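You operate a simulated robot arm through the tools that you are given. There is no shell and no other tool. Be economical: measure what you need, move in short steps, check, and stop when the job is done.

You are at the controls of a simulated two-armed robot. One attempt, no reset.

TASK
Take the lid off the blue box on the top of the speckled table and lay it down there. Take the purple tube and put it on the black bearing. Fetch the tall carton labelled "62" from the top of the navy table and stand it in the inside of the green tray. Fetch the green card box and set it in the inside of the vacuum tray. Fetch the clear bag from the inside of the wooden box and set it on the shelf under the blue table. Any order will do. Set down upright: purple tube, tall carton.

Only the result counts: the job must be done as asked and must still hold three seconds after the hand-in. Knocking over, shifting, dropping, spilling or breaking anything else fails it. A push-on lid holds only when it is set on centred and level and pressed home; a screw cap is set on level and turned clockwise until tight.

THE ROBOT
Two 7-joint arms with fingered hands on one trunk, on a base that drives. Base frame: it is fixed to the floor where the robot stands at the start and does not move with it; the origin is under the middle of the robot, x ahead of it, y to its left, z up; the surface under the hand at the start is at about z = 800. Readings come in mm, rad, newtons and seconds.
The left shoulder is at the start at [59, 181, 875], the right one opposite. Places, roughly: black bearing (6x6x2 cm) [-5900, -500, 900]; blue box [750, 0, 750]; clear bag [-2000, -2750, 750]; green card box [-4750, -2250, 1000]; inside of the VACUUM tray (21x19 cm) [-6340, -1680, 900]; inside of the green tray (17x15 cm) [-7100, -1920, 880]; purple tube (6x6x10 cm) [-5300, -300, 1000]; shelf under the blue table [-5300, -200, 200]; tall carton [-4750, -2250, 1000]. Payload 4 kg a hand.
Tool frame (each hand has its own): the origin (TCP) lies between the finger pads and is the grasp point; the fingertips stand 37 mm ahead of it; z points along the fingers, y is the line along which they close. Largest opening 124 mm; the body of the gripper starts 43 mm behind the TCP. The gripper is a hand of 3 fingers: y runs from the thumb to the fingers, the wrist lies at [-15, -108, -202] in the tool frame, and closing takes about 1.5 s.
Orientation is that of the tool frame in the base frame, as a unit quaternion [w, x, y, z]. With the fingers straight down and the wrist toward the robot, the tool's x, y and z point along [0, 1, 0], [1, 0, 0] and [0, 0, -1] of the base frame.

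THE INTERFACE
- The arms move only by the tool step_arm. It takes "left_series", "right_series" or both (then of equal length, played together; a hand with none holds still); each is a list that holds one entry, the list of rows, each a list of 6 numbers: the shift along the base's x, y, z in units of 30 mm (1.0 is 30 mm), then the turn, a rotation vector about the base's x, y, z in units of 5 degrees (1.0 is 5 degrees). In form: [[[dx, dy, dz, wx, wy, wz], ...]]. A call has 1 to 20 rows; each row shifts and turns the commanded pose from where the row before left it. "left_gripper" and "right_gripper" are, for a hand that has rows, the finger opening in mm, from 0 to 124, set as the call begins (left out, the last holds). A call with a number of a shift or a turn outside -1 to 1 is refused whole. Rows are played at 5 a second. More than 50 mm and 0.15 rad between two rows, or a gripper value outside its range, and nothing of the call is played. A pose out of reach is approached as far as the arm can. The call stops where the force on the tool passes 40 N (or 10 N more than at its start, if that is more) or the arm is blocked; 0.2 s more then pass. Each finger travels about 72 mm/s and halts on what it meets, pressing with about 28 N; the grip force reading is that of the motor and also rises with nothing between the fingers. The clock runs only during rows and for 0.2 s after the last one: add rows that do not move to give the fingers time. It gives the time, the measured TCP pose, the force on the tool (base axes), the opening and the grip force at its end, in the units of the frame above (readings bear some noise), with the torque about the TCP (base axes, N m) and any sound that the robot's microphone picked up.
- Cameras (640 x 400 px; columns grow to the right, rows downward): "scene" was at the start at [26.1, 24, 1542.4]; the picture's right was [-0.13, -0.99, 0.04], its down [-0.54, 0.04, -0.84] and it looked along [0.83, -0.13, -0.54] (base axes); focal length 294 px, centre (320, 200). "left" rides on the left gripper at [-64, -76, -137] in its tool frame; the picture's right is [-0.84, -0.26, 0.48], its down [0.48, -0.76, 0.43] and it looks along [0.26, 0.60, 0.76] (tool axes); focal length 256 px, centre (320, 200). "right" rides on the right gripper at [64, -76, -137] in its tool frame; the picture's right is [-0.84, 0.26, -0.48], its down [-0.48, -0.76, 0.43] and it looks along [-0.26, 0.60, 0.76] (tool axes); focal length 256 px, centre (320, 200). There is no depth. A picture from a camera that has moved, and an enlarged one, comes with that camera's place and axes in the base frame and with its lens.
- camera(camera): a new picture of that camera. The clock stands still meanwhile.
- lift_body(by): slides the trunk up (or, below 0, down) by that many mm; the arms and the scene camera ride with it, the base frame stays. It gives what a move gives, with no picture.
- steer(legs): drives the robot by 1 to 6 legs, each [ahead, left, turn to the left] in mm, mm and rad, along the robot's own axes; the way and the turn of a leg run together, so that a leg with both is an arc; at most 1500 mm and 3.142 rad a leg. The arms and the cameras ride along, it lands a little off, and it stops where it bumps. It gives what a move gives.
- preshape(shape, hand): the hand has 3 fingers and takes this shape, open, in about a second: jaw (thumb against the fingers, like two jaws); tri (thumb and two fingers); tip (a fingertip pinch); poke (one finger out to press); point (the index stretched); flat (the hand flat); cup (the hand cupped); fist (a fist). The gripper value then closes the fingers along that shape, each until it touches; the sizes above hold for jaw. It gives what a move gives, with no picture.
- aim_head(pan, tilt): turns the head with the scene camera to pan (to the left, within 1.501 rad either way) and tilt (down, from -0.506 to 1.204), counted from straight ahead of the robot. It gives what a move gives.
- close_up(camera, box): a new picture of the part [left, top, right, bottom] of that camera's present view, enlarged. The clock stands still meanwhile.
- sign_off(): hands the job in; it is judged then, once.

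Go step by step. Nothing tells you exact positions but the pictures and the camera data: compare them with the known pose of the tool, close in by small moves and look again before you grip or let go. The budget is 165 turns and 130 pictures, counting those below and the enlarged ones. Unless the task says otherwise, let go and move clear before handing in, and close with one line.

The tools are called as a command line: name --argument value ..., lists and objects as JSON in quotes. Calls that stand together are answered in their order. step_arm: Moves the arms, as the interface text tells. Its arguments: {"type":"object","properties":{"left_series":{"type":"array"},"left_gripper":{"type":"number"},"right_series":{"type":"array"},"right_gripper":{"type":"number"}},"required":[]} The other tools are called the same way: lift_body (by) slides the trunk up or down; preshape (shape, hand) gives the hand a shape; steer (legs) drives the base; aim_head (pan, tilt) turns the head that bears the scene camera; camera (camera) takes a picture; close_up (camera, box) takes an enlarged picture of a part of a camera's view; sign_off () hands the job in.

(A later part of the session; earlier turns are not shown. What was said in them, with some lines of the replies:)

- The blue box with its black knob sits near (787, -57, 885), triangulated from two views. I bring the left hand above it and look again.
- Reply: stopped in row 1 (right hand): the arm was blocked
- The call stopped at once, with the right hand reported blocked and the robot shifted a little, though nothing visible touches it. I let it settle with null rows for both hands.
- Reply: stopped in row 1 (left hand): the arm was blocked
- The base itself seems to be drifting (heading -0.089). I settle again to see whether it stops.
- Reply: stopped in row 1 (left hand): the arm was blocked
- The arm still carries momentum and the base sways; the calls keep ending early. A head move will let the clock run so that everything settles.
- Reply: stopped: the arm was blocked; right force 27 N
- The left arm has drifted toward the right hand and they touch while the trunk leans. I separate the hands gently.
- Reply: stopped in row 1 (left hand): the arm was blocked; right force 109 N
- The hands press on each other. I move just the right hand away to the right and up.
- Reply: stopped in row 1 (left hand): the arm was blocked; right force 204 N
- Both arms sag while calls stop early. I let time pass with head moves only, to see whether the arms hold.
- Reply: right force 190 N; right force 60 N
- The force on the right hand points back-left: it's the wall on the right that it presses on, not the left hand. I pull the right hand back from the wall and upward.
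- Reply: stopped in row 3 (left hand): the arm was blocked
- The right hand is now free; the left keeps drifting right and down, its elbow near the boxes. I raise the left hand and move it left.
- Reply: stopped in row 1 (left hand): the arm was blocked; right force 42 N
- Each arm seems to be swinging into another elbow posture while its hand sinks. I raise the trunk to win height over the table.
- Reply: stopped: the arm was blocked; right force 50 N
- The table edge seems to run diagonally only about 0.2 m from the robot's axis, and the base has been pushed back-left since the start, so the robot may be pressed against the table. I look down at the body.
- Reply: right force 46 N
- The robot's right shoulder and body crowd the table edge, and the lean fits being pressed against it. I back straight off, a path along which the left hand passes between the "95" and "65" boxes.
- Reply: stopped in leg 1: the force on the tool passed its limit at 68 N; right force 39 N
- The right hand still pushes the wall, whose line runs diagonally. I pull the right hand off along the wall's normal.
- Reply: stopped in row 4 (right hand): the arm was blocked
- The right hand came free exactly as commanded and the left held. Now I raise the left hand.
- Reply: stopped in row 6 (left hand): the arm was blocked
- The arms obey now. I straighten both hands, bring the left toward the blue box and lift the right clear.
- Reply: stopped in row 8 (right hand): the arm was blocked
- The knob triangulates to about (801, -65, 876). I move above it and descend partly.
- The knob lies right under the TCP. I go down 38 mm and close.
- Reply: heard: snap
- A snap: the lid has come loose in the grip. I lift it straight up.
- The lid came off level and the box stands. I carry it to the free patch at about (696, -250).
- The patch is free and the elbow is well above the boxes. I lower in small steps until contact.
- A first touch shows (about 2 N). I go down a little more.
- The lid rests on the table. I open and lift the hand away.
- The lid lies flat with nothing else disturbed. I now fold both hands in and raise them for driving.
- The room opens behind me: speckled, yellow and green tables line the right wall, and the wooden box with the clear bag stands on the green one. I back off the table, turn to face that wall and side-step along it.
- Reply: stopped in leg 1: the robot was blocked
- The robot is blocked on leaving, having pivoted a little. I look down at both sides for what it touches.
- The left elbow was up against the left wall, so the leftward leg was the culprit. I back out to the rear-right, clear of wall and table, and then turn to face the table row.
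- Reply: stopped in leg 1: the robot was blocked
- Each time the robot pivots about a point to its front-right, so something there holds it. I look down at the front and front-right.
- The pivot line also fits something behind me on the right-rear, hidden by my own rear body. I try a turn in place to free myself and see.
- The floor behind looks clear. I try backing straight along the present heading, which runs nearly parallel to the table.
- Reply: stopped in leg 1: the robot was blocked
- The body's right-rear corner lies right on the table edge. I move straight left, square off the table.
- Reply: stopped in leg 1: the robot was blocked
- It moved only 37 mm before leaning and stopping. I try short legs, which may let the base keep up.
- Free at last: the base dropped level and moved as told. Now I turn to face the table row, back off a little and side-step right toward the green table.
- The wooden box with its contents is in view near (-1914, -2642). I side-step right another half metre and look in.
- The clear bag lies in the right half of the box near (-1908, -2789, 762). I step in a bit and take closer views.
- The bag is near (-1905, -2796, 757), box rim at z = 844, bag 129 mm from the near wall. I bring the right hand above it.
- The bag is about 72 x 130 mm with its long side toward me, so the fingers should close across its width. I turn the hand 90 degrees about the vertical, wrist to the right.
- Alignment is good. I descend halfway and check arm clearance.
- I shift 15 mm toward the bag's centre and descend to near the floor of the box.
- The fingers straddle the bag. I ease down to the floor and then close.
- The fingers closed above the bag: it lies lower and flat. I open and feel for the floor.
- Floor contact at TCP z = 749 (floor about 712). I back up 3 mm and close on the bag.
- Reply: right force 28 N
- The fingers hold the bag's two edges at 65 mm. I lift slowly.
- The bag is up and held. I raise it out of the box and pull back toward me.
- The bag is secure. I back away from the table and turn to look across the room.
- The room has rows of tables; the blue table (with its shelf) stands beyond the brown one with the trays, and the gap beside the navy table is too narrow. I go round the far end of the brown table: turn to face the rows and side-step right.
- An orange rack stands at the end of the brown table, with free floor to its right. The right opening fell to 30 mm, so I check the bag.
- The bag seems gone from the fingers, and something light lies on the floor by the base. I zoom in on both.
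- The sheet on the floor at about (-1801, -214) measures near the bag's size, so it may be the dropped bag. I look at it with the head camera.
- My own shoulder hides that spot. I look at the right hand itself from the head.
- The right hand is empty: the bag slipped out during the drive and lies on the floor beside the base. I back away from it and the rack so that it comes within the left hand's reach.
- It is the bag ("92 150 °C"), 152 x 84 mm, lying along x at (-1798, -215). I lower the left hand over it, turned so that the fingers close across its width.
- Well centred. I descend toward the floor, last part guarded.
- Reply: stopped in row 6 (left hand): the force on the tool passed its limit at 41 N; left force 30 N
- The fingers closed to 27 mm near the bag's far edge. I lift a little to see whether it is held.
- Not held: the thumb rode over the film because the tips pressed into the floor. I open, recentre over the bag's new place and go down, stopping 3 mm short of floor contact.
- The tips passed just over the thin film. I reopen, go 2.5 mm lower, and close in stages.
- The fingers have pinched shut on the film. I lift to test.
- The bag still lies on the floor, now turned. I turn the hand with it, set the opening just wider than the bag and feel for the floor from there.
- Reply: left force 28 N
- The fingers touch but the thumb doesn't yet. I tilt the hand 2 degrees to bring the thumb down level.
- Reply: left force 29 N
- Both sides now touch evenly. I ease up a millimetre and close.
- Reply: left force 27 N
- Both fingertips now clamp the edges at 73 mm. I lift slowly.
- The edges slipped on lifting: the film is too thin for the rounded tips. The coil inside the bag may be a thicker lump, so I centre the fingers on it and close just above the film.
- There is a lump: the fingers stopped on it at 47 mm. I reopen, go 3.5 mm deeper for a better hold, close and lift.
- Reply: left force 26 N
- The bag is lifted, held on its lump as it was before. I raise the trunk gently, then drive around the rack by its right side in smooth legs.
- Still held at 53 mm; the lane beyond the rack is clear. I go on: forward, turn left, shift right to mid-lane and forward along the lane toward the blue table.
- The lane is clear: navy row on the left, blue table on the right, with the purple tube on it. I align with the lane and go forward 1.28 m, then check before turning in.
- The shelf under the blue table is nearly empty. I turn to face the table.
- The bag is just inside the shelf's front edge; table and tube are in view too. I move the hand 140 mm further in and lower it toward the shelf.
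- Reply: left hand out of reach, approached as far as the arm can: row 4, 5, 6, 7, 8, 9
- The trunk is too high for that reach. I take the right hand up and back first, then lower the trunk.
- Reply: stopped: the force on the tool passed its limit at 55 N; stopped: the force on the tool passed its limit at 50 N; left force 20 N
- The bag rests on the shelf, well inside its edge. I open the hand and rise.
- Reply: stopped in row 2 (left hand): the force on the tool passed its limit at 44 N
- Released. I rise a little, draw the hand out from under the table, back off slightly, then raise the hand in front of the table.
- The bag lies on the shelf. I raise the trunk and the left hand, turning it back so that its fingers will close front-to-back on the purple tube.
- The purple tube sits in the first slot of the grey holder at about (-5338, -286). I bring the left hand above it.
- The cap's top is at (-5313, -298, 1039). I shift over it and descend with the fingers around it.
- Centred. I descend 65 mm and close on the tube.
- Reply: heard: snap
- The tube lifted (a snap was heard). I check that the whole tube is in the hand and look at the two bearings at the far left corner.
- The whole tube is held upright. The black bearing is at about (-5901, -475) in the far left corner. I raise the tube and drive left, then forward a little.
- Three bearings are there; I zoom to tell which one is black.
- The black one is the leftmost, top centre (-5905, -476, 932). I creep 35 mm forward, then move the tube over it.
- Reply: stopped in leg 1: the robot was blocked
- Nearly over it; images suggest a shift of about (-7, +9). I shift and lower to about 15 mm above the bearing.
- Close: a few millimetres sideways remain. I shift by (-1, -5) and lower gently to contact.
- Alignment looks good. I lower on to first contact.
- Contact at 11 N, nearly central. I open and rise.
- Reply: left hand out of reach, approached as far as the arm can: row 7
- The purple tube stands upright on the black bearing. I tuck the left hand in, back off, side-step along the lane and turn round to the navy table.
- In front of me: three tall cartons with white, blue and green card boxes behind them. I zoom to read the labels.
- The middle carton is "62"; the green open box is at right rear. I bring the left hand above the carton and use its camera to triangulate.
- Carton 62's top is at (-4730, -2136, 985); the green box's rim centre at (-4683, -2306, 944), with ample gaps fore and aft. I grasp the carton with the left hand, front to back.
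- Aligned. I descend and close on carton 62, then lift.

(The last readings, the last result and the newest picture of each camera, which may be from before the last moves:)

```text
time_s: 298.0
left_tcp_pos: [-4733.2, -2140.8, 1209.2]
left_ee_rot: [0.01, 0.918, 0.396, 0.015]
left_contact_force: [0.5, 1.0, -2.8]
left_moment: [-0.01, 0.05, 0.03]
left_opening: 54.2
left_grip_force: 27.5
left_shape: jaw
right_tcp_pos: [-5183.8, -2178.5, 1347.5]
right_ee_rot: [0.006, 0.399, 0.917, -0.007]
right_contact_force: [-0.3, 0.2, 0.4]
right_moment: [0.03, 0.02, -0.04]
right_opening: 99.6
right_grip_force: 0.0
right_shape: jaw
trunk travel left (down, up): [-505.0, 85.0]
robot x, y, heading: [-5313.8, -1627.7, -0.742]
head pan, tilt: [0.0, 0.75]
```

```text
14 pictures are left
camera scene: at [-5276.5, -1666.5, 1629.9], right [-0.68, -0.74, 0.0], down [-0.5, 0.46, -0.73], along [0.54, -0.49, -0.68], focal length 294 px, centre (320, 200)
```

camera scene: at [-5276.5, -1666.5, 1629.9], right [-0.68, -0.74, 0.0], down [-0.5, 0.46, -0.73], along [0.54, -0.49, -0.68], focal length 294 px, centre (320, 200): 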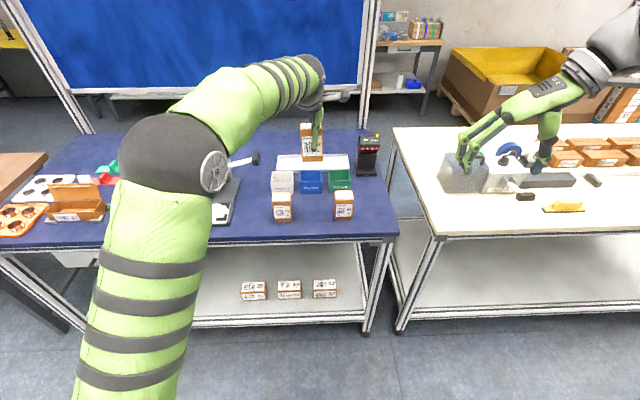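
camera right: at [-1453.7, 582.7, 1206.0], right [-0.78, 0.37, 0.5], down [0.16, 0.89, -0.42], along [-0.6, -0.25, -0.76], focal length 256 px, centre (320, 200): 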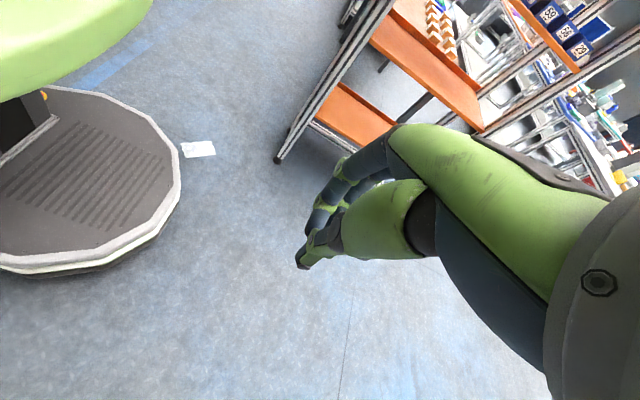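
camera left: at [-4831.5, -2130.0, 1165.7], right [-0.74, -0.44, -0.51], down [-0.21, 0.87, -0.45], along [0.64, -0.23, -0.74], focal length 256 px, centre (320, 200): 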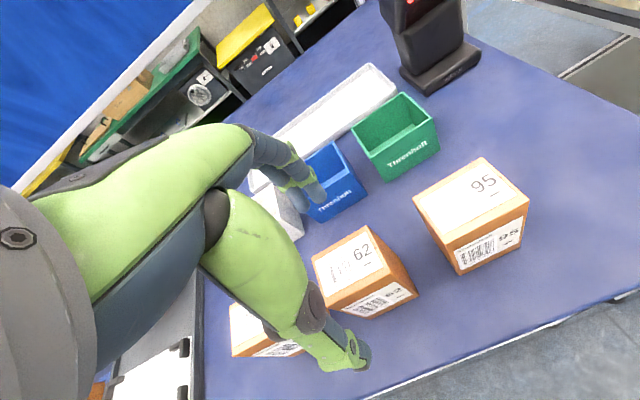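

Carton 62 is held. I swing it to the left while turning the right hand fore-and-aft, then step closer for the green box.

step_arm --left_series '[[[0.09, 0.97, 0.15, 0, 0, 0], [0.09, 0.97, 0.15, 0, 0, 0], [0.09, 0.97, 0.15, 0, 0, 0], [0.09, 0.97, 0.15, 0, 0, 0], [0.09, 0.97, 0.15, 0, 0, 0], [0.09, 0.97, 0.15, 0, 0, 0], [0.09, 0.97, 0.15, 0, 0, 0], [0.09, 0.97, 0.15, 0, 0, 0], [0.09, 0.97, 0.15, 0, 0, 0], [0.09, 0.97, 0.15, 0, 0, 0], [0.09, 0.97, 0.15, 0, 0, 0], [0.09, 0.97, 0.15, 0, 0, 0], [0, 0, 0, 0, 0, 0], [0, 0, 0, 0, 0, 0], [0, 0, 0, 0, 0, 0], [0, 0, 0, 0, 0, 0], [0, 0, 0, 0, 0, 0], [0, 0, 0, 0, 0, 0]]]' --right_series '[[[0.3, -0.1, -0.2, 0, 0, -1], [0.3, -0.1, -0.2, 0, 0, -1], [0.3, -0.1, -0.2, 0, 0, -1], [0.3, -0.1, -0.2, 0, 0, -1], [0.3, -0.1, -0.2, 0, 0, -1], [0.3, -0.1, -0.2, 0, 0, -1], [0.3, -0.1, -0.2, 0, 0, -1], [0.3, -0.1, -0.2, 0, 0, -1], [0.3, -0.1, -0.2, 0, 0, -1], [0.3, -0.1, -0.2, 0, 0, -1], [0.3, -0.1, -0.2, 0, 0, -1], [0.3, -0.1, -0.2, 0, 0, -1], [0.3, -0.1, -0.2, 0, 0, -1], [0.3, -0.1, -0.2, 0, 0, -1], [0.3, -0.1, -0.2, 0, 0, -1], [0.3, -0.1, -0.2, 0, 0, -1], [0.3, -0.1, -0.2, 0, 0, -1], [0, 0, 0, 0, 0, 0]]]' --right_gripper 105

steer --legs '[[120, 120, 0]]'

```text
time_s: 301.8
left_tcp_pos: [-4700.8, -1791.5, 1262.7]
left_ee_rot: [0.01, 0.918, 0.397, 0.016]
left_contact_force: [0.4, 0.1, -2.1]
left_moment: [0.02, 0.06, 0.0]
left_opening: 54.1
left_grip_force: 27.9
left_shape: jaw
right_tcp_pos: [-5030.5, -2228.8, 1245.9]
right_ee_rot: [-0.001, 0.914, 0.406, -0.01]
right_contact_force: [0.0, 0.1, 0.4]
right_moment: [-0.03, -0.02, 0.0]
right_opening: 104.8
right_grip_force: 0.1
right_shape: jaw
trunk travel left (down, up): [-505.0, 85.0]
robot x, y, heading: [-5314.4, -1629.1, -0.744]
head pan, tilt: [0.0, 0.75]
```

```text
time_s: 303.3
left_tcp_pos: [-4529.4, -1788.0, 1262.9]
left_ee_rot: [0.01, 0.918, 0.396, 0.015]
left_contact_force: [0.3, 0.6, -1.7]
left_moment: [0.01, 0.06, 0.0]
left_opening: 54.1
left_grip_force: 28.2
left_shape: jaw
right_tcp_pos: [-4860.8, -2225.0, 1245.1]
right_ee_rot: [-0.001, 0.914, 0.406, -0.009]
right_contact_force: [1.0, -0.7, -0.1]
right_moment: [-0.01, 0.03, 0.02]
right_opening: 105.0
right_grip_force: 0.0
right_shape: jaw
trunk travel left (down, up): [-505.0, 85.0]
robot x, y, heading: [-5142.3, -1623.8, -0.742]
head pan, tilt: [0.0, 0.75]
```

step_arm --right_series '[[[0.85, -0.39, -0.4, 0, 0, 0], [0.85, -0.39, -0.4, 0, 0, 0], [0.85, -0.39, -0.4, 0, 0, 0], [0.85, -0.39, -0.4, 0, 0, 0], [0.85, -0.38, -0.4, 0, 0, 0], [0.85, -0.38, -0.4, 0, 0, 0], [0.83, -0.38, -0.4, 0, 0, 0], [0, 0, -0.9, 0, 0, 0], [0, 0, -0.9, 0, 0, 0], [0, 0, -0.9, 0, 0, 0], [0, 0, -0.9, 0, 0, 0], [0, 0, -0.9, 0, 0, 0], [0, 0, 0, 0, 0, 0]]]'

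camera --camera "right"

```text
time_s: 306.1
left_tcp_pos: [-4530.3, -1788.3, 1262.1]
left_ee_rot: [0.01, 0.918, 0.395, 0.015]
left_contact_force: [-0.4, 0.0, -2.6]
left_moment: [0.03, 0.06, -0.01]
left_opening: 54.5
left_grip_force: 28.1
left_shape: jaw
right_tcp_pos: [-4683.5, -2308.1, 1027.5]
right_ee_rot: [-0.001, 0.914, 0.405, -0.008]
right_contact_force: [0.7, -0.7, 0.2]
right_moment: [-0.01, -0.01, 0.04]
right_opening: 104.7
right_grip_force: 0.0
right_shape: jaw
trunk travel left (down, up): [-505.0, 85.0]
robot x, y, heading: [-5138.3, -1626.6, -0.74]
head pan, tilt: [0.0, 0.75]
```

```text
13 pictures are left
camera right: at [-4693.8, -2208.5, 1163.7], right [-0.36, -0.79, 0.49], down [-0.89, 0.15, -0.42], along [0.26, -0.59, -0.76], focal length 256 px, centre (320, 200)
```

right: 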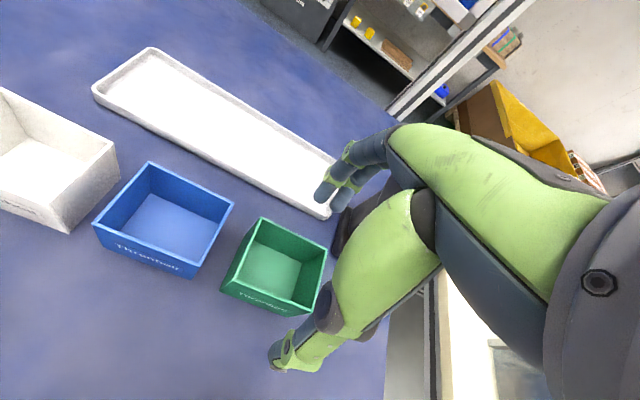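

Nearly centred; I shift 10 mm forward, descend around the green box, close and lift.

step_arm --right_series '[[[0.27, -0.2, -0.6, 0, 0, 0], [0, 0, -0.7, 0, 0, 0], [0, 0, -0.7, 0, 0, 0], [0, 0, -0.7, 0, 0, 0], [0, 0, -0.45, 0, 0, 0], [0, 0, 0, 0, 0, 0]]]'

step_arm --right_series '[[[0, 0, 0, 0, 0, 0], [0, 0, 0, 0, 0, 0], [0, 0, 0, 0, 0, 0], [0, 0, 0, 0, 0, 0], [0, 0, 0, 0, 0, 0], [0, 0, 0, 0, 0, 0], [0, 0, 0, 0, 0, 0]]]' --right_gripper 30

step_arm --right_series '[[[0, 0, 0.3, 0, 0, 0], [0, 0, 0.5, 0, 0, 0], [0, 0, 0.7, 0, 0, 0], [0, 0, 0.9, 0, 0, 0], [0, 0, 1, 0, 0, 0], [0, 0, 1, 0, 0, 0], [0, 0, 1, 0, 0, 0], [0, 0, 1, 0, 0, 0], [0, 0, 1, 0, 0, 0], [0, 0, 0, 0, 0, 0]]]'

camera --camera "right"

```text
time_s: 307.5
left_tcp_pos: [-4531.4, -1786.7, 1262.3]
left_ee_rot: [0.01, 0.918, 0.395, 0.015]
left_contact_force: [-0.4, 0.3, -1.7]
left_moment: [-0.01, 0.02, 0.0]
left_opening: 54.0
left_grip_force: 27.9
left_shape: jaw
right_tcp_pos: [-4677.4, -2312.1, 931.5]
right_ee_rot: [-0.001, 0.914, 0.406, -0.009]
right_contact_force: [-0.6, 0.3, 0.1]
right_moment: [0.0, 0.04, 0.03]
right_opening: 105.0
right_grip_force: 0.1
right_shape: jaw
trunk travel left (down, up): [-505.0, 85.0]
robot x, y, heading: [-5143.2, -1625.0, -0.745]
head pan, tilt: [0.0, 0.75]
```

```text
time_s: 309.1
left_tcp_pos: [-4531.4, -1786.6, 1262.4]
left_ee_rot: [0.011, 0.918, 0.396, 0.016]
left_contact_force: [-0.7, 0.4, -2.2]
left_moment: [0.04, 0.01, 0.01]
left_opening: 54.3
left_grip_force: 27.9
left_shape: jaw
right_tcp_pos: [-4675.9, -2311.9, 934.2]
right_ee_rot: [0.0, 0.914, 0.406, -0.009]
right_contact_force: [-1.5, 1.0, 8.8]
right_moment: [-0.17, -0.2, 0.02]
right_opening: 82.7
right_grip_force: 28.3
right_shape: jaw
trunk travel left (down, up): [-505.0, 85.0]
robot x, y, heading: [-5147.0, -1623.7, -0.749]
head pan, tilt: [0.0, 0.75]
```

```text
time_s: 311.3
left_tcp_pos: [-4530.3, -1786.2, 1261.6]
left_ee_rot: [0.01, 0.918, 0.396, 0.014]
left_contact_force: [-0.3, -0.7, -1.7]
left_moment: [0.0, 0.02, -0.01]
left_opening: 54.1
left_grip_force: 27.8
left_shape: jaw
right_tcp_pos: [-4675.8, -2311.2, 1153.9]
right_ee_rot: [0.0, 0.914, 0.406, -0.008]
right_contact_force: [-0.1, 0.8, 0.0]
right_moment: [0.01, -0.01, -0.03]
right_opening: 83.0
right_grip_force: 29.0
right_shape: jaw
trunk travel left (down, up): [-505.0, 85.0]
robot x, y, heading: [-5144.7, -1627.4, -0.741]
head pan, tilt: [0.0, 0.75]
```

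```text
12 pictures are left
camera right: at [-4686.0, -2211.7, 1291.0], right [-0.36, -0.79, 0.49], down [-0.9, 0.15, -0.42], along [0.26, -0.59, -0.76], focal length 256 px, centre (320, 200)
```

right: 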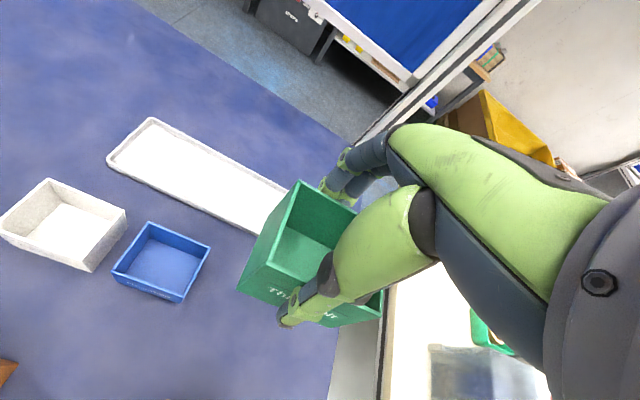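

Both items are held (carton left, green box right). I pull the right hand in, then drive along the lane and turn round toward the trays.

step_arm --right_series '[[[-0.65, 0.6, 0.25, 0, 0, 0], [-0.65, 0.6, 0.25, 0, 0, 0], [-0.65, 0.6, 0.25, 0, 0, 0], [-0.65, 0.6, 0.25, 0, 0, 0], [-0.65, 0.6, 0.25, 0, 0, 0], [-0.65, 0.6, 0.25, 0, 0, 0], [-0.65, 0.6, 0.25, 0, 0, 0], [-0.65, 0.6, 0.25, 0, 0, 0], [-0.65, 0.6, 0.2, 0, 0, 0], [0, 0, 0, 0, 0, 0]]]'

steer --legs '[[-115, 0, 0], [0, -1060, 0], [0, 0, 1.59], [0, 0, 1.59]]'

camera --camera "scene"

```text
time_s: 313.5
left_tcp_pos: [-4528.8, -1787.3, 1263.2]
left_ee_rot: [0.01, 0.918, 0.396, 0.014]
left_contact_force: [-1.0, -0.2, -1.7]
left_moment: [0.01, 0.02, -0.02]
left_opening: 53.9
left_grip_force: 27.6
left_shape: jaw
right_tcp_pos: [-4850.9, -2149.3, 1221.3]
right_ee_rot: [0.0, 0.914, 0.405, -0.01]
right_contact_force: [0.1, -0.5, 0.1]
right_moment: [0.0, 0.01, 0.04]
right_opening: 82.8
right_grip_force: 28.1
right_shape: jaw
trunk travel left (down, up): [-505.0, 85.0]
robot x, y, heading: [-5140.8, -1623.9, -0.746]
head pan, tilt: [0.0, 0.75]
```

```text
time_s: 327.5
left_tcp_pos: [-6565.7, -2186.4, 1262.7]
left_ee_rot: [-0.014, -0.409, 0.912, 0.011]
left_contact_force: [-0.2, 0.1, -2.9]
left_moment: [0.04, -0.05, 0.0]
left_opening: 53.3
left_grip_force: 28.0
left_shape: jaw
right_tcp_pos: [-6256.5, -1814.8, 1219.6]
right_ee_rot: [0.009, -0.42, 0.908, 0.0]
right_contact_force: [0.0, 1.1, -0.9]
right_moment: [0.0, -0.03, 0.03]
right_opening: 82.2
right_grip_force: 27.9
right_shape: jaw
trunk travel left (down, up): [-505.0, 85.0]
robot x, y, heading: [-5948.0, -2327.6, 2.428]
head pan, tilt: [0.0, 0.75]
```

```text
11 pictures are left
camera scene: at [-5991.0, -2294.7, 1630.0], right [0.65, 0.76, 0.0], down [0.52, -0.45, -0.73], along [-0.55, 0.48, -0.68], focal length 294 px, centre (320, 200)
```

scene: 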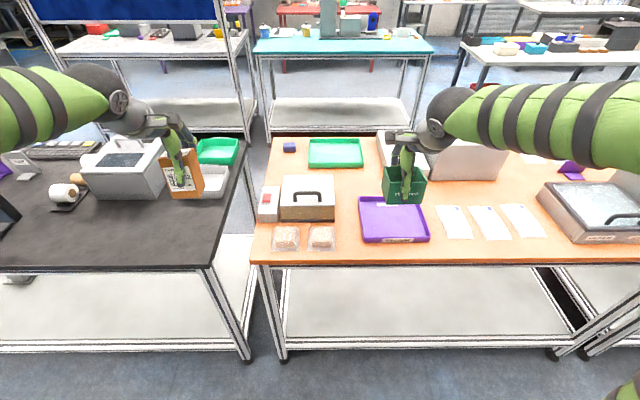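

The purple tray on the orange table fits the VACUUM tray's place, and the green tray on the black table fits the green tray. I zoom to confirm.

close_up --camera "scene" --box '[190, 130, 446, 260]'

```text
2.50 times, centred on (318, 195) of scene
camera zoom: at [-5991.0, -2294.7, 1630.0], right [0.65, 0.76, 0.0], down [0.52, -0.45, -0.73], along [-0.55, 0.48, -0.68], focal length 734 px, centre (325, 212)
```

zoom: 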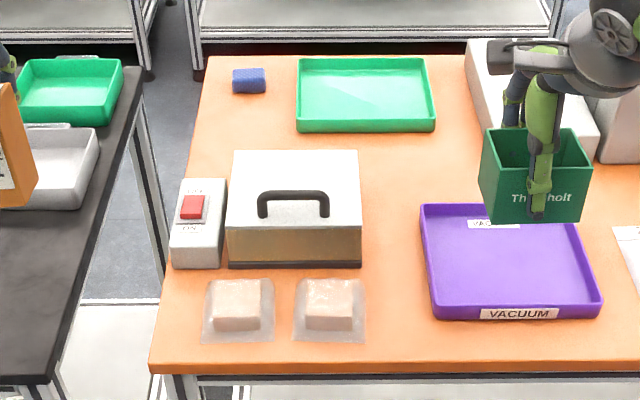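

Confirmed: purple is "VACUUM". I move the green box over its centre, about (-6350, -1645), and lower.

step_arm --right_series '[[[-0.52, 0.94, 0, 0, 0, 0], [-0.52, 0.94, 0, 0, 0, 0], [-0.52, 0.94, 0, 0, 0, 0], [-0.52, 0.94, 0, 0, 0, 0], [-0.52, 0.94, 0, 0, 0, 0], [-0.52, 0.94, 0, 0, 0, 0], [0, 0, -0.9, 0, 0, 0], [0, 0, -0.9, 0, 0, 0], [0, 0, -0.9, 0, 0, 0], [0, 0, -0.9, 0, 0, 0], [0, 0, -0.9, 0, 0, 0], [0, 0, -0.9, 0, 0, 0], [0, 0, -0.9, 0, 0, 0], [0, 0, -0.9, 0, 0, 0], [0, 0, 0, 0, 0, 0]]]'

close_up --camera "scene" --box '[340, 150, 468, 250]'

```text
time_s: 330.7
left_tcp_pos: [-6566.5, -2186.4, 1262.0]
left_ee_rot: [-0.015, -0.409, 0.912, 0.01]
left_contact_force: [0.4, -0.2, -2.1]
left_moment: [0.01, -0.04, -0.02]
left_opening: 53.2
left_grip_force: 28.2
left_shape: jaw
right_tcp_pos: [-6350.6, -1647.0, 1004.7]
right_ee_rot: [0.008, -0.419, 0.908, 0.0]
right_contact_force: [0.1, -0.9, 0.0]
right_moment: [-0.04, -0.01, 0.0]
right_opening: 82.1
right_grip_force: 28.5
right_shape: jaw
trunk travel left (down, up): [-505.0, 85.0]
robot x, y, heading: [-5952.1, -2327.3, 2.426]
head pan, tilt: [0.0, 0.75]
```

```text
4.00 times, centred on (404, 200) of scene
camera zoom: at [-5990.9, -2294.7, 1630.0], right [0.65, 0.76, 0.0], down [0.52, -0.45, -0.73], along [-0.55, 0.48, -0.68], focal length 1174 px, centre (-16, 200)
```

zoom: 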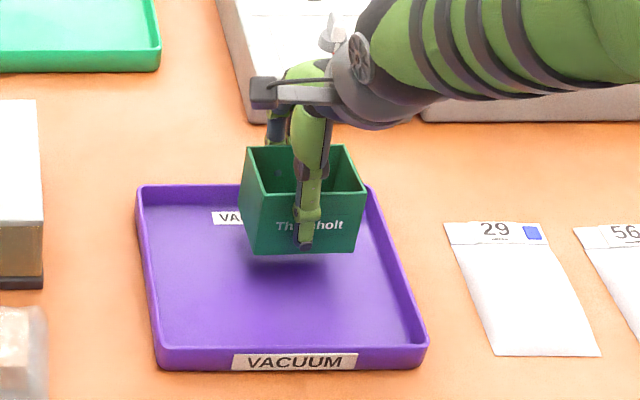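

Well centred above the tray. I lower it guardedly.

step_arm --right_series '[[[0, 0, -0.5, 0, 0, 0], [0, 0, -0.5, 0, 0, 0], [0, 0, -0.4, 0, 0, 0], [0, 0, 0, 0, 0, 0]]]'

step_arm --right_series '[[[0, 0, -0.1, 0, 0, 0], [0, 0, -0.1, 0, 0, 0], [0, 0, -0.1, 0, 0, 0], [0, 0, 0, 0, 0, 0]]]'

step_arm --right_series '[[[0, 0, -0.1, 0, 0, 0], [0, 0, -0.1, 0, 0, 0], [0, 0, -0.1, 0, 0, 0], [0, 0, 0, 0, 0, 0]]]'

```text
time_s: 331.7
left_tcp_pos: [-6564.2, -2189.3, 1263.7]
left_ee_rot: [-0.016, -0.408, 0.913, 0.011]
left_contact_force: [0.6, 0.7, -3.0]
left_moment: [0.01, -0.03, 0.02]
left_opening: 53.3
left_grip_force: 28.1
left_shape: jaw
right_tcp_pos: [-6350.5, -1645.3, 966.4]
right_ee_rot: [0.007, -0.419, 0.908, 0.003]
right_contact_force: [2.8, -1.3, 28.0]
right_moment: [0.61, 0.75, -0.01]
right_opening: 82.0
right_grip_force: 28.0
right_shape: jaw
trunk travel left (down, up): [-505.0, 85.0]
robot x, y, heading: [-5947.3, -2331.3, 2.433]
head pan, tilt: [0.0, 0.75]
```

```text
time_s: 332.2
left_tcp_pos: [-6565.4, -2187.3, 1262.7]
left_ee_rot: [-0.016, -0.41, 0.912, 0.011]
left_contact_force: [-0.1, 0.2, -2.6]
left_moment: [-0.01, -0.01, 0.02]
left_opening: 53.2
left_grip_force: 28.0
left_shape: jaw
right_tcp_pos: [-6352.9, -1643.8, 966.0]
right_ee_rot: [0.003, -0.42, 0.908, 0.006]
right_contact_force: [4.6, -3.8, 23.3]
right_moment: [0.34, 0.34, 0.0]
right_opening: 81.4
right_grip_force: 28.3
right_shape: jaw
trunk travel left (down, up): [-505.0, 85.0]
robot x, y, heading: [-5951.3, -2328.0, 2.425]
head pan, tilt: [0.0, 0.75]
stopped in row 2 (right hand): the force on the tool passed its limit at 42 N (the readings are from after the stop); the commanded pose is now the measured one
```

```text
time_s: 332.7
left_tcp_pos: [-6564.5, -2188.0, 1263.3]
left_ee_rot: [-0.014, -0.409, 0.913, 0.01]
left_contact_force: [-0.1, 0.1, -2.6]
left_moment: [-0.01, 0.0, 0.02]
left_opening: 53.1
left_grip_force: 27.5
left_shape: jaw
right_tcp_pos: [-6356.4, -1641.8, 967.8]
right_ee_rot: [0.001, -0.419, 0.908, 0.011]
right_contact_force: [4.1, -2.9, 23.0]
right_moment: [0.27, 0.43, 0.01]
right_opening: 81.5
right_grip_force: 28.3
right_shape: jaw
trunk travel left (down, up): [-505.0, 85.0]
robot x, y, heading: [-5948.7, -2330.7, 2.425]
head pan, tilt: [0.0, 0.75]
stopped in row 2 (right hand): the force on the tool passed its limit at 42 N (the readings are from after the stop); the commanded pose is now the measured one
```

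Contact came at 966. I check it's on the tray floor.

close_up --camera "scene" --box '[340, 150, 468, 250]'

```text
4.00 times, centred on (404, 200) of scene
camera zoom: at [-5989.9, -2296.0, 1629.8], right [0.66, 0.76, 0.0], down [0.51, -0.45, -0.73], along [-0.55, 0.48, -0.68], focal length 1174 px, centre (-16, 200)
```

zoom: 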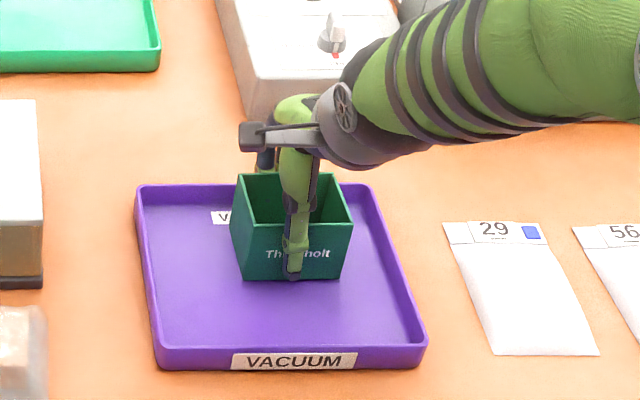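

The green box stands on the tray floor. I open just enough and rise clear.

step_arm --right_series '[[[0, 0, 0, 0, 0, 0], [0, 0, 0, 0, 0, 0], [0, 0, 0, 0, 0, 0], [0, 0, 0.3, 0, 0, 0], [0, 0, 0.5, 0, 0, 0], [0, 0, 0.8, 0, 0, 0], [0, 0, 1, 0, 0, 0], [0, 0, 1, 0, 0, 0], [0, 0, 1, 0, 0, 0], [0, 0, 1, 0, 0, 0], [0, 0, 1, 0, 0, 0], [0, 0, 1, 0, 0, 0], [0, 0, 0, 0, 0, 0]]]' --right_gripper 97

camera --camera "scene"

```text
time_s: 335.5
left_tcp_pos: [-6567.2, -2185.9, 1262.4]
left_ee_rot: [-0.016, -0.409, 0.912, 0.01]
left_contact_force: [-0.6, -0.2, -2.6]
left_moment: [0.02, -0.04, 0.0]
left_opening: 53.4
left_grip_force: 28.1
left_shape: jaw
right_tcp_pos: [-6356.0, -1644.6, 1191.1]
right_ee_rot: [0.004, -0.419, 0.908, 0.007]
right_contact_force: [0.7, 0.3, 0.5]
right_moment: [-0.02, -0.03, -0.03]
right_opening: 96.9
right_grip_force: 0.0
right_shape: jaw
trunk travel left (down, up): [-505.0, 85.0]
robot x, y, heading: [-5946.7, -2332.2, 2.423]
head pan, tilt: [0.0, 0.75]
```

```text
7 pictures are left
camera scene: at [-5991.0, -2294.4, 1629.9], right [0.66, 0.76, 0.0], down [0.52, -0.45, -0.73], along [-0.55, 0.48, -0.68], focal length 294 px, centre (320, 200)
```

scene: 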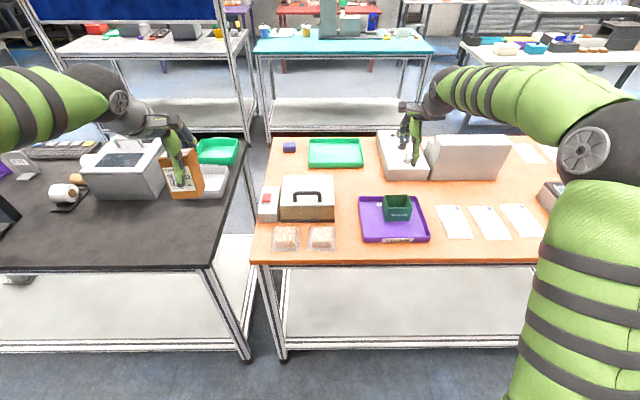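

The green box is inside the VACUUM tray. Now for the carton: I retract the right hand, then drive forward and left so that the green tray on the black table comes into reach of the left hand.

step_arm --right_series '[[[0.7, -0.6, 0.2, 0, 0, 0], [0.7, -0.6, 0.2, 0, 0, 0], [0.7, -0.6, 0.2, 0, 0, 0], [0.7, -0.6, 0.2, 0, 0, 0], [0.7, -0.6, 0.2, 0, 0, 0], [0.7, -0.6, 0.2, 0, 0, 0], [0.7, -0.6, 0.2, 0, 0, 0], [0, 0, 0, 0, 0, 0]]]'

steer --legs '[[0, 245, 0], [225, 0, 0]]'

camera --camera "left"

```text
time_s: 337.3
left_tcp_pos: [-6566.4, -2186.3, 1262.7]
left_ee_rot: [-0.016, -0.41, 0.912, 0.009]
left_contact_force: [-0.3, 0.4, -2.9]
left_moment: [-0.01, -0.03, -0.03]
left_opening: 53.2
left_grip_force: 28.3
left_shape: jaw
right_tcp_pos: [-6207.6, -1769.7, 1233.4]
right_ee_rot: [0.005, -0.42, 0.908, 0.007]
right_contact_force: [-0.1, 0.1, -0.1]
right_moment: [0.01, -0.02, -0.04]
right_opening: 96.5
right_grip_force: 0.1
right_shape: jaw
trunk travel left (down, up): [-505.0, 85.0]
robot x, y, heading: [-5949.6, -2332.4, 2.43]
head pan, tilt: [0.0, 0.75]
```

```text
time_s: 340.4
left_tcp_pos: [-6890.7, -2218.1, 1261.2]
left_ee_rot: [-0.014, -0.409, 0.912, 0.01]
left_contact_force: [0.1, 0.7, -3.3]
left_moment: [0.0, -0.04, -0.01]
left_opening: 53.4
left_grip_force: 28.4
left_shape: jaw
right_tcp_pos: [-6531.7, -1801.8, 1232.2]
right_ee_rot: [0.005, -0.42, 0.907, 0.006]
right_contact_force: [-1.0, 0.4, 0.0]
right_moment: [-0.05, -0.07, 0.0]
right_opening: 96.8
right_grip_force: 0.1
right_shape: jaw
trunk travel left (down, up): [-505.0, 85.0]
robot x, y, heading: [-6273.2, -2359.3, 2.427]
head pan, tilt: [0.0, 0.75]
```

```text
6 pictures are left
camera left: at [-6785.5, -2223.3, 1394.4], right [0.73, 0.46, -0.51], down [0.23, -0.86, -0.45], along [-0.64, 0.21, -0.74], focal length 256 px, centre (320, 200)
```

left: 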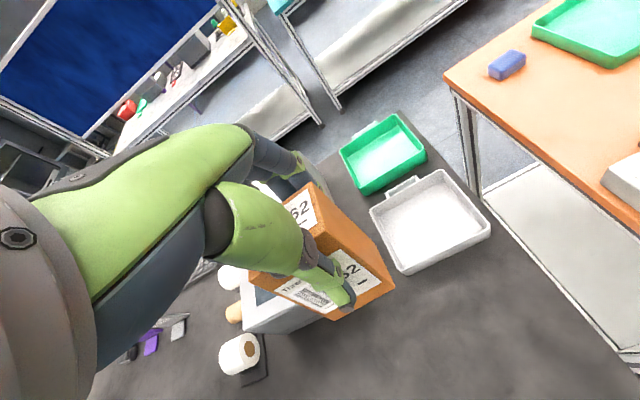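

The green tray's centre is near (-7088, -1930). I move the carton over it and lower partway.

step_arm --left_series '[[[-0.66, 0.96, 0, 0, 0, 0], [-0.66, 0.96, 0, 0, 0, 0], [-0.66, 0.96, 0, 0, 0, 0], [-0.66, 0.96, 0, 0, 0, 0], [-0.66, 0.96, 0, 0, 0, 0], [-0.66, 0.96, 0, 0, 0, 0], [-0.66, 0.96, 0, 0, 0, 0], [-0.66, 0.96, 0, 0, 0, 0], [-0.66, 0.96, 0, 0, 0, 0], [-0.63, 0.96, 0, 0, 0, 0], [0, 0, -0.9, 0, 0, 0], [0, 0, -0.9, 0, 0, 0], [0, 0, -0.9, 0, 0, 0], [0, 0, -0.9, 0, 0, 0], [0, 0, -0.9, 0, 0, 0], [0, 0, -0.9, 0, 0, 0], [0, 0, -0.9, 0, 0, 0], [0, 0, 0, 0, 0, 0]]]'

aim_head --pan 0.25 --tilt 0.7

close_up --camera "scene" --box '[240, 80, 400, 180]'

```text
time_s: 344.2
left_tcp_pos: [-7073.8, -1943.3, 1063.1]
left_ee_rot: [-0.015, -0.409, 0.912, 0.01]
left_contact_force: [-0.7, -0.2, -1.8]
left_moment: [-0.02, -0.05, 0.0]
left_opening: 52.5
left_grip_force: 27.7
left_shape: jaw
left hand out of reach, approached as far as the arm can: row 10
right_tcp_pos: [-6531.9, -1802.3, 1233.1]
right_ee_rot: [0.005, -0.42, 0.907, 0.007]
right_contact_force: [0.0, 1.1, -0.7]
right_moment: [-0.02, -0.02, -0.05]
right_opening: 96.8
right_grip_force: 0.0
right_shape: jaw
trunk travel left (down, up): [-505.0, 85.0]
robot x, y, heading: [-6272.6, -2364.9, 2.424]
head pan, tilt: [0.0, 0.75]
```

```text
time_s: 344.9
left_tcp_pos: [-7074.3, -1943.8, 1064.3]
left_ee_rot: [-0.016, -0.409, 0.913, 0.01]
left_contact_force: [-0.3, 0.5, -1.9]
left_moment: [-0.01, -0.04, -0.01]
left_opening: 52.4
left_grip_force: 28.6
left_shape: jaw
right_tcp_pos: [-6530.2, -1803.1, 1232.9]
right_ee_rot: [0.004, -0.419, 0.908, 0.007]
right_contact_force: [0.5, -1.1, 0.4]
right_moment: [-0.01, -0.01, 0.05]
right_opening: 96.8
right_grip_force: 0.0
right_shape: jaw
trunk travel left (down, up): [-505.0, 85.0]
robot x, y, heading: [-6271.9, -2362.2, 2.425]
head pan, tilt: [0.25, 0.7]
```

```text
4.00 times, centred on (320, 130) of scene
camera zoom: at [-6327.7, -2344.0, 1634.2], right [0.45, 0.89, 0.0], down [0.58, -0.29, -0.76], along [-0.68, 0.34, -0.64], focal length 1174 px, centre (320, 480)
```

zoom: 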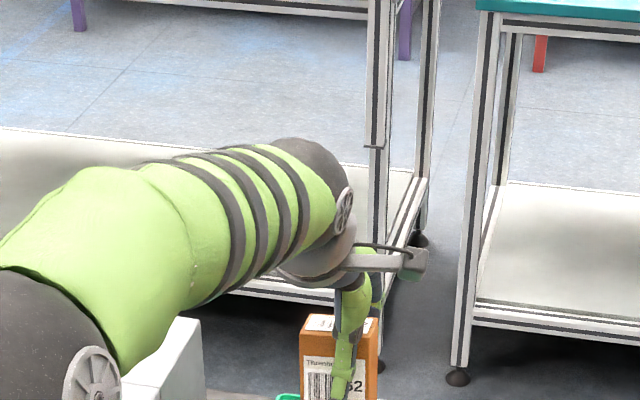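

close_up --camera "scene" --box '[260, 150, 420, 250]'

```text
4.00 times, centred on (340, 200) of scene
camera zoom: at [-6327.7, -2344.0, 1634.2], right [0.45, 0.89, 0.0], down [0.58, -0.29, -0.76], along [-0.68, 0.34, -0.64], focal length 1174 px, centre (240, 200)
```

zoom: 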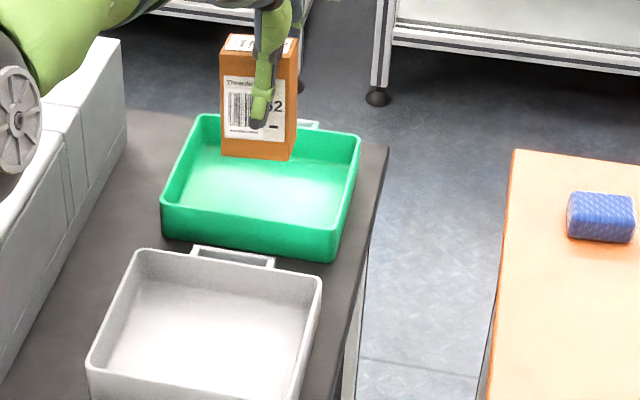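

The carton hangs over the tray, about 12 mm short of centre. I nudge forward and lower with care.

step_arm --left_series '[[[-0.2, 0.17, -0.4, 0, 0, 0], [-0.13, 0.13, -0.4, 0, 0, 0], [0, 0, -0.4, 0, 0, 0], [0, 0, 0, 0, 0, 0]]]'

step_arm --left_series '[[[0, 0, -0.2, 0, 0, 0], [0, 0, -0.2, 0, 0, 0], [0, 0, -0.2, 0, 0, 0], [0, 0, 0, 0, 0, 0]]]'

```text
time_s: 345.9
left_tcp_pos: [-7082.2, -1934.4, 1029.2]
left_ee_rot: [-0.016, -0.409, 0.912, 0.011]
left_contact_force: [0.3, 0.8, -2.4]
left_moment: [0.04, -0.03, 0.0]
left_opening: 52.6
left_grip_force: 27.8
left_shape: jaw
right_tcp_pos: [-6530.2, -1802.6, 1232.6]
right_ee_rot: [0.005, -0.42, 0.908, 0.007]
right_contact_force: [-0.2, 0.5, -0.9]
right_moment: [0.0, -0.03, 0.01]
right_opening: 96.9
right_grip_force: 0.0
right_shape: jaw
trunk travel left (down, up): [-505.0, 85.0]
robot x, y, heading: [-6271.2, -2359.0, 2.429]
head pan, tilt: [0.25, 0.7]
```

```text
time_s: 346.9
left_tcp_pos: [-7083.1, -1933.7, 1009.6]
left_ee_rot: [-0.015, -0.409, 0.912, 0.009]
left_contact_force: [0.3, -0.1, -1.9]
left_moment: [-0.02, -0.04, 0.01]
left_opening: 52.5
left_grip_force: 28.1
left_shape: jaw
right_tcp_pos: [-6531.6, -1803.0, 1232.4]
right_ee_rot: [0.004, -0.42, 0.908, 0.007]
right_contact_force: [-0.2, -1.0, -1.4]
right_moment: [-0.04, 0.01, 0.01]
right_opening: 96.7
right_grip_force: 0.0
right_shape: jaw
trunk travel left (down, up): [-505.0, 85.0]
robot x, y, heading: [-6275.9, -2364.9, 2.422]
head pan, tilt: [0.25, 0.7]
```

step_arm --left_series '[[[0, 0, -0.15, 0, 0, 0], [0, 0, -0.15, 0, 0, 0], [0, 0, -0.1, 0, 0, 0], [0, 0, 0, 0, 0, 0]]]'

```text
time_s: 347.9
left_tcp_pos: [-7082.5, -1933.4, 998.0]
left_ee_rot: [-0.014, -0.409, 0.912, 0.009]
left_contact_force: [-0.3, 0.8, -3.4]
left_moment: [0.01, -0.05, 0.02]
left_opening: 52.3
left_grip_force: 27.7
left_shape: jaw
right_tcp_pos: [-6532.0, -1802.7, 1233.6]
right_ee_rot: [0.004, -0.419, 0.908, 0.007]
right_contact_force: [-0.4, 0.2, 0.0]
right_moment: [-0.04, 0.03, -0.02]
right_opening: 96.7
right_grip_force: 0.0
right_shape: jaw
trunk travel left (down, up): [-505.0, 85.0]
robot x, y, heading: [-6272.6, -2361.9, 2.426]
head pan, tilt: [0.25, 0.7]
```

No contact yet at TCP z = 998. I keep lowering in small steps.

step_arm --left_series '[[[0, 0, -0.1, 0, 0, 0], [0, 0, -0.1, 0, 0, 0], [0, 0, -0.1, 0, 0, 0], [0, 0, 0, 0, 0, 0]]]'

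```text
time_s: 348.9
left_tcp_pos: [-7084.6, -1934.2, 989.8]
left_ee_rot: [-0.015, -0.409, 0.912, 0.009]
left_contact_force: [0.6, 0.2, -2.2]
left_moment: [0.03, 0.01, 0.0]
left_opening: 52.7
left_grip_force: 28.4
left_shape: jaw
right_tcp_pos: [-6530.7, -1804.2, 1233.8]
right_ee_rot: [0.004, -0.419, 0.908, 0.007]
right_contact_force: [-0.1, 0.4, -0.7]
right_moment: [0.02, -0.01, -0.01]
right_opening: 96.9
right_grip_force: 0.0
right_shape: jaw
trunk travel left (down, up): [-505.0, 85.0]
robot x, y, heading: [-6272.7, -2362.2, 2.425]
head pan, tilt: [0.25, 0.7]
```

step_arm --left_series '[[[0, 0, -0.1, 0, 0, 0], [0, 0, -0.1, 0, 0, 0], [0, 0, -0.1, 0, 0, 0], [0, 0, 0, 0, 0, 0]]]'

close_up --camera "scene" --box '[260, 150, 420, 250]'

```text
time_s: 349.9
left_tcp_pos: [-7082.8, -1933.7, 980.2]
left_ee_rot: [-0.016, -0.409, 0.913, 0.011]
left_contact_force: [-0.1, -0.1, -2.7]
left_moment: [-0.02, -0.04, -0.01]
left_opening: 52.7
left_grip_force: 28.4
left_shape: jaw
right_tcp_pos: [-6531.0, -1803.8, 1233.1]
right_ee_rot: [0.004, -0.42, 0.908, 0.007]
right_contact_force: [-0.7, -0.7, -0.5]
right_moment: [-0.01, -0.01, 0.01]
right_opening: 96.7
right_grip_force: 0.0
right_shape: jaw
trunk travel left (down, up): [-505.0, 85.0]
robot x, y, heading: [-6272.8, -2363.2, 2.429]
head pan, tilt: [0.25, 0.7]
```

```text
4.00 times, centred on (340, 200) of scene
camera zoom: at [-6327.7, -2344.0, 1634.2], right [0.45, 0.89, 0.0], down [0.58, -0.29, -0.76], along [-0.68, 0.34, -0.64], focal length 1174 px, centre (240, 200)
```

zoom: 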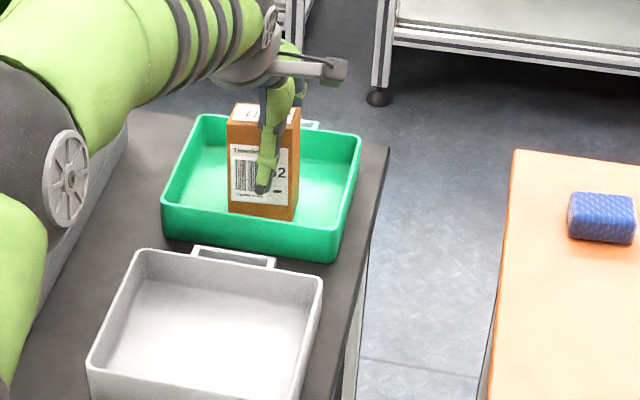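

It is inside the tray walls with margin on every side. I lower on to contact.

step_arm --left_series '[[[0, 0, -0.1, 0, 0, 0], [0, 0, -0.1, 0, 0, 0], [0, 0, -0.1, 0, 0, 0], [0, 0, 0, 0, 0, 0]]]'

```text
time_s: 350.9
left_tcp_pos: [-7083.1, -1932.8, 974.0]
left_ee_rot: [-0.015, -0.408, 0.913, 0.011]
left_contact_force: [2.4, 1.0, 4.9]
left_moment: [0.03, 0.04, -0.01]
left_opening: 52.7
left_grip_force: 28.6
left_shape: jaw
right_tcp_pos: [-6530.6, -1803.7, 1232.9]
right_ee_rot: [0.005, -0.419, 0.908, 0.006]
right_contact_force: [0.4, 0.1, 0.3]
right_moment: [-0.02, -0.01, 0.01]
right_opening: 96.9
right_grip_force: 0.0
right_shape: jaw
trunk travel left (down, up): [-505.0, 85.0]
robot x, y, heading: [-6271.4, -2363.0, 2.426]
head pan, tilt: [0.25, 0.7]
```

Contact. I open the fingers and rise.

step_arm --left_series '[[[0, 0, 0, 0, 0, 0], [0, 0, 0, 0, 0, 0], [0, 0, 0, 0, 0, 0], [0, 0, 0, 0, 0, 0], [0, 0, 0, 0, 0, 0]]]' --left_gripper 95

step_arm --left_series '[[[0, 0, 0.4, 0, 0, 0], [0, 0, 0.6, 0, 0, 0], [0, 0, 0.8, 0, 0, 0], [0, 0, 1, 0, 0, 0], [0, 0, 1, 0, 0, 0], [0.2, -0.2, 1, 0, 0, 0], [0.4, -0.35, 1, 0, 0, 0], [0.6, -0.5, 0.5, 0, 0, 0], [0.6, -0.5, 0, 0, 0, 0], [0, 0, 0, 0, 0, 0]]]'

camera --camera "scene"

```text
time_s: 352.1
left_tcp_pos: [-7084.6, -1933.7, 972.0]
left_ee_rot: [-0.016, -0.41, 0.912, 0.009]
left_contact_force: [-0.2, 0.3, 0.2]
left_moment: [-0.04, 0.02, -0.02]
left_opening: 94.9
left_grip_force: 0.0
left_shape: jaw
right_tcp_pos: [-6530.3, -1803.7, 1232.8]
right_ee_rot: [0.005, -0.419, 0.908, 0.007]
right_contact_force: [0.2, 0.5, 0.0]
right_moment: [0.02, -0.02, 0.04]
right_opening: 96.6
right_grip_force: 0.1
right_shape: jaw
trunk travel left (down, up): [-505.0, 85.0]
robot x, y, heading: [-6273.9, -2365.8, 2.426]
head pan, tilt: [0.25, 0.7]
```

```text
time_s: 354.4
left_tcp_pos: [-7028.7, -1981.3, 1160.6]
left_ee_rot: [-0.015, -0.409, 0.912, 0.009]
left_contact_force: [-0.3, -0.9, 0.0]
left_moment: [0.01, 0.01, 0.03]
left_opening: 95.2
left_grip_force: 0.0
left_shape: jaw
right_tcp_pos: [-6531.6, -1803.6, 1234.0]
right_ee_rot: [0.004, -0.42, 0.908, 0.006]
right_contact_force: [0.2, 0.6, -0.3]
right_moment: [-0.02, -0.02, 0.0]
right_opening: 97.0
right_grip_force: 0.2
right_shape: jaw
trunk travel left (down, up): [-505.0, 85.0]
robot x, y, heading: [-6270.4, -2364.0, 2.428]
head pan, tilt: [0.25, 0.7]
```

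```text
2 pictures are left
camera scene: at [-6327.8, -2343.9, 1634.2], right [0.45, 0.89, 0.0], down [0.58, -0.29, -0.76], along [-0.68, 0.34, -0.64], focal length 294 px, centre (320, 200)
```

scene: 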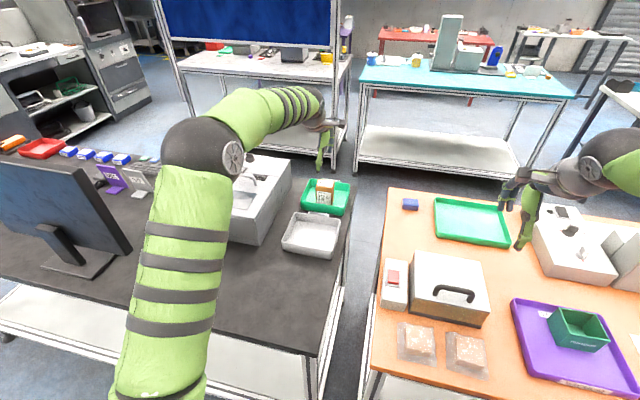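

Everything is in place: the carton stands upright in the green tray, the green box sits in the VACUUM tray, and both hands are clear, so I hand the job in.

sign_off

```text
The job is handed in.
```

All five items are placed and handed in. On the way I dropped the clear bag once on the floor and picked it up again, and my base bumped lightly against the blue table.
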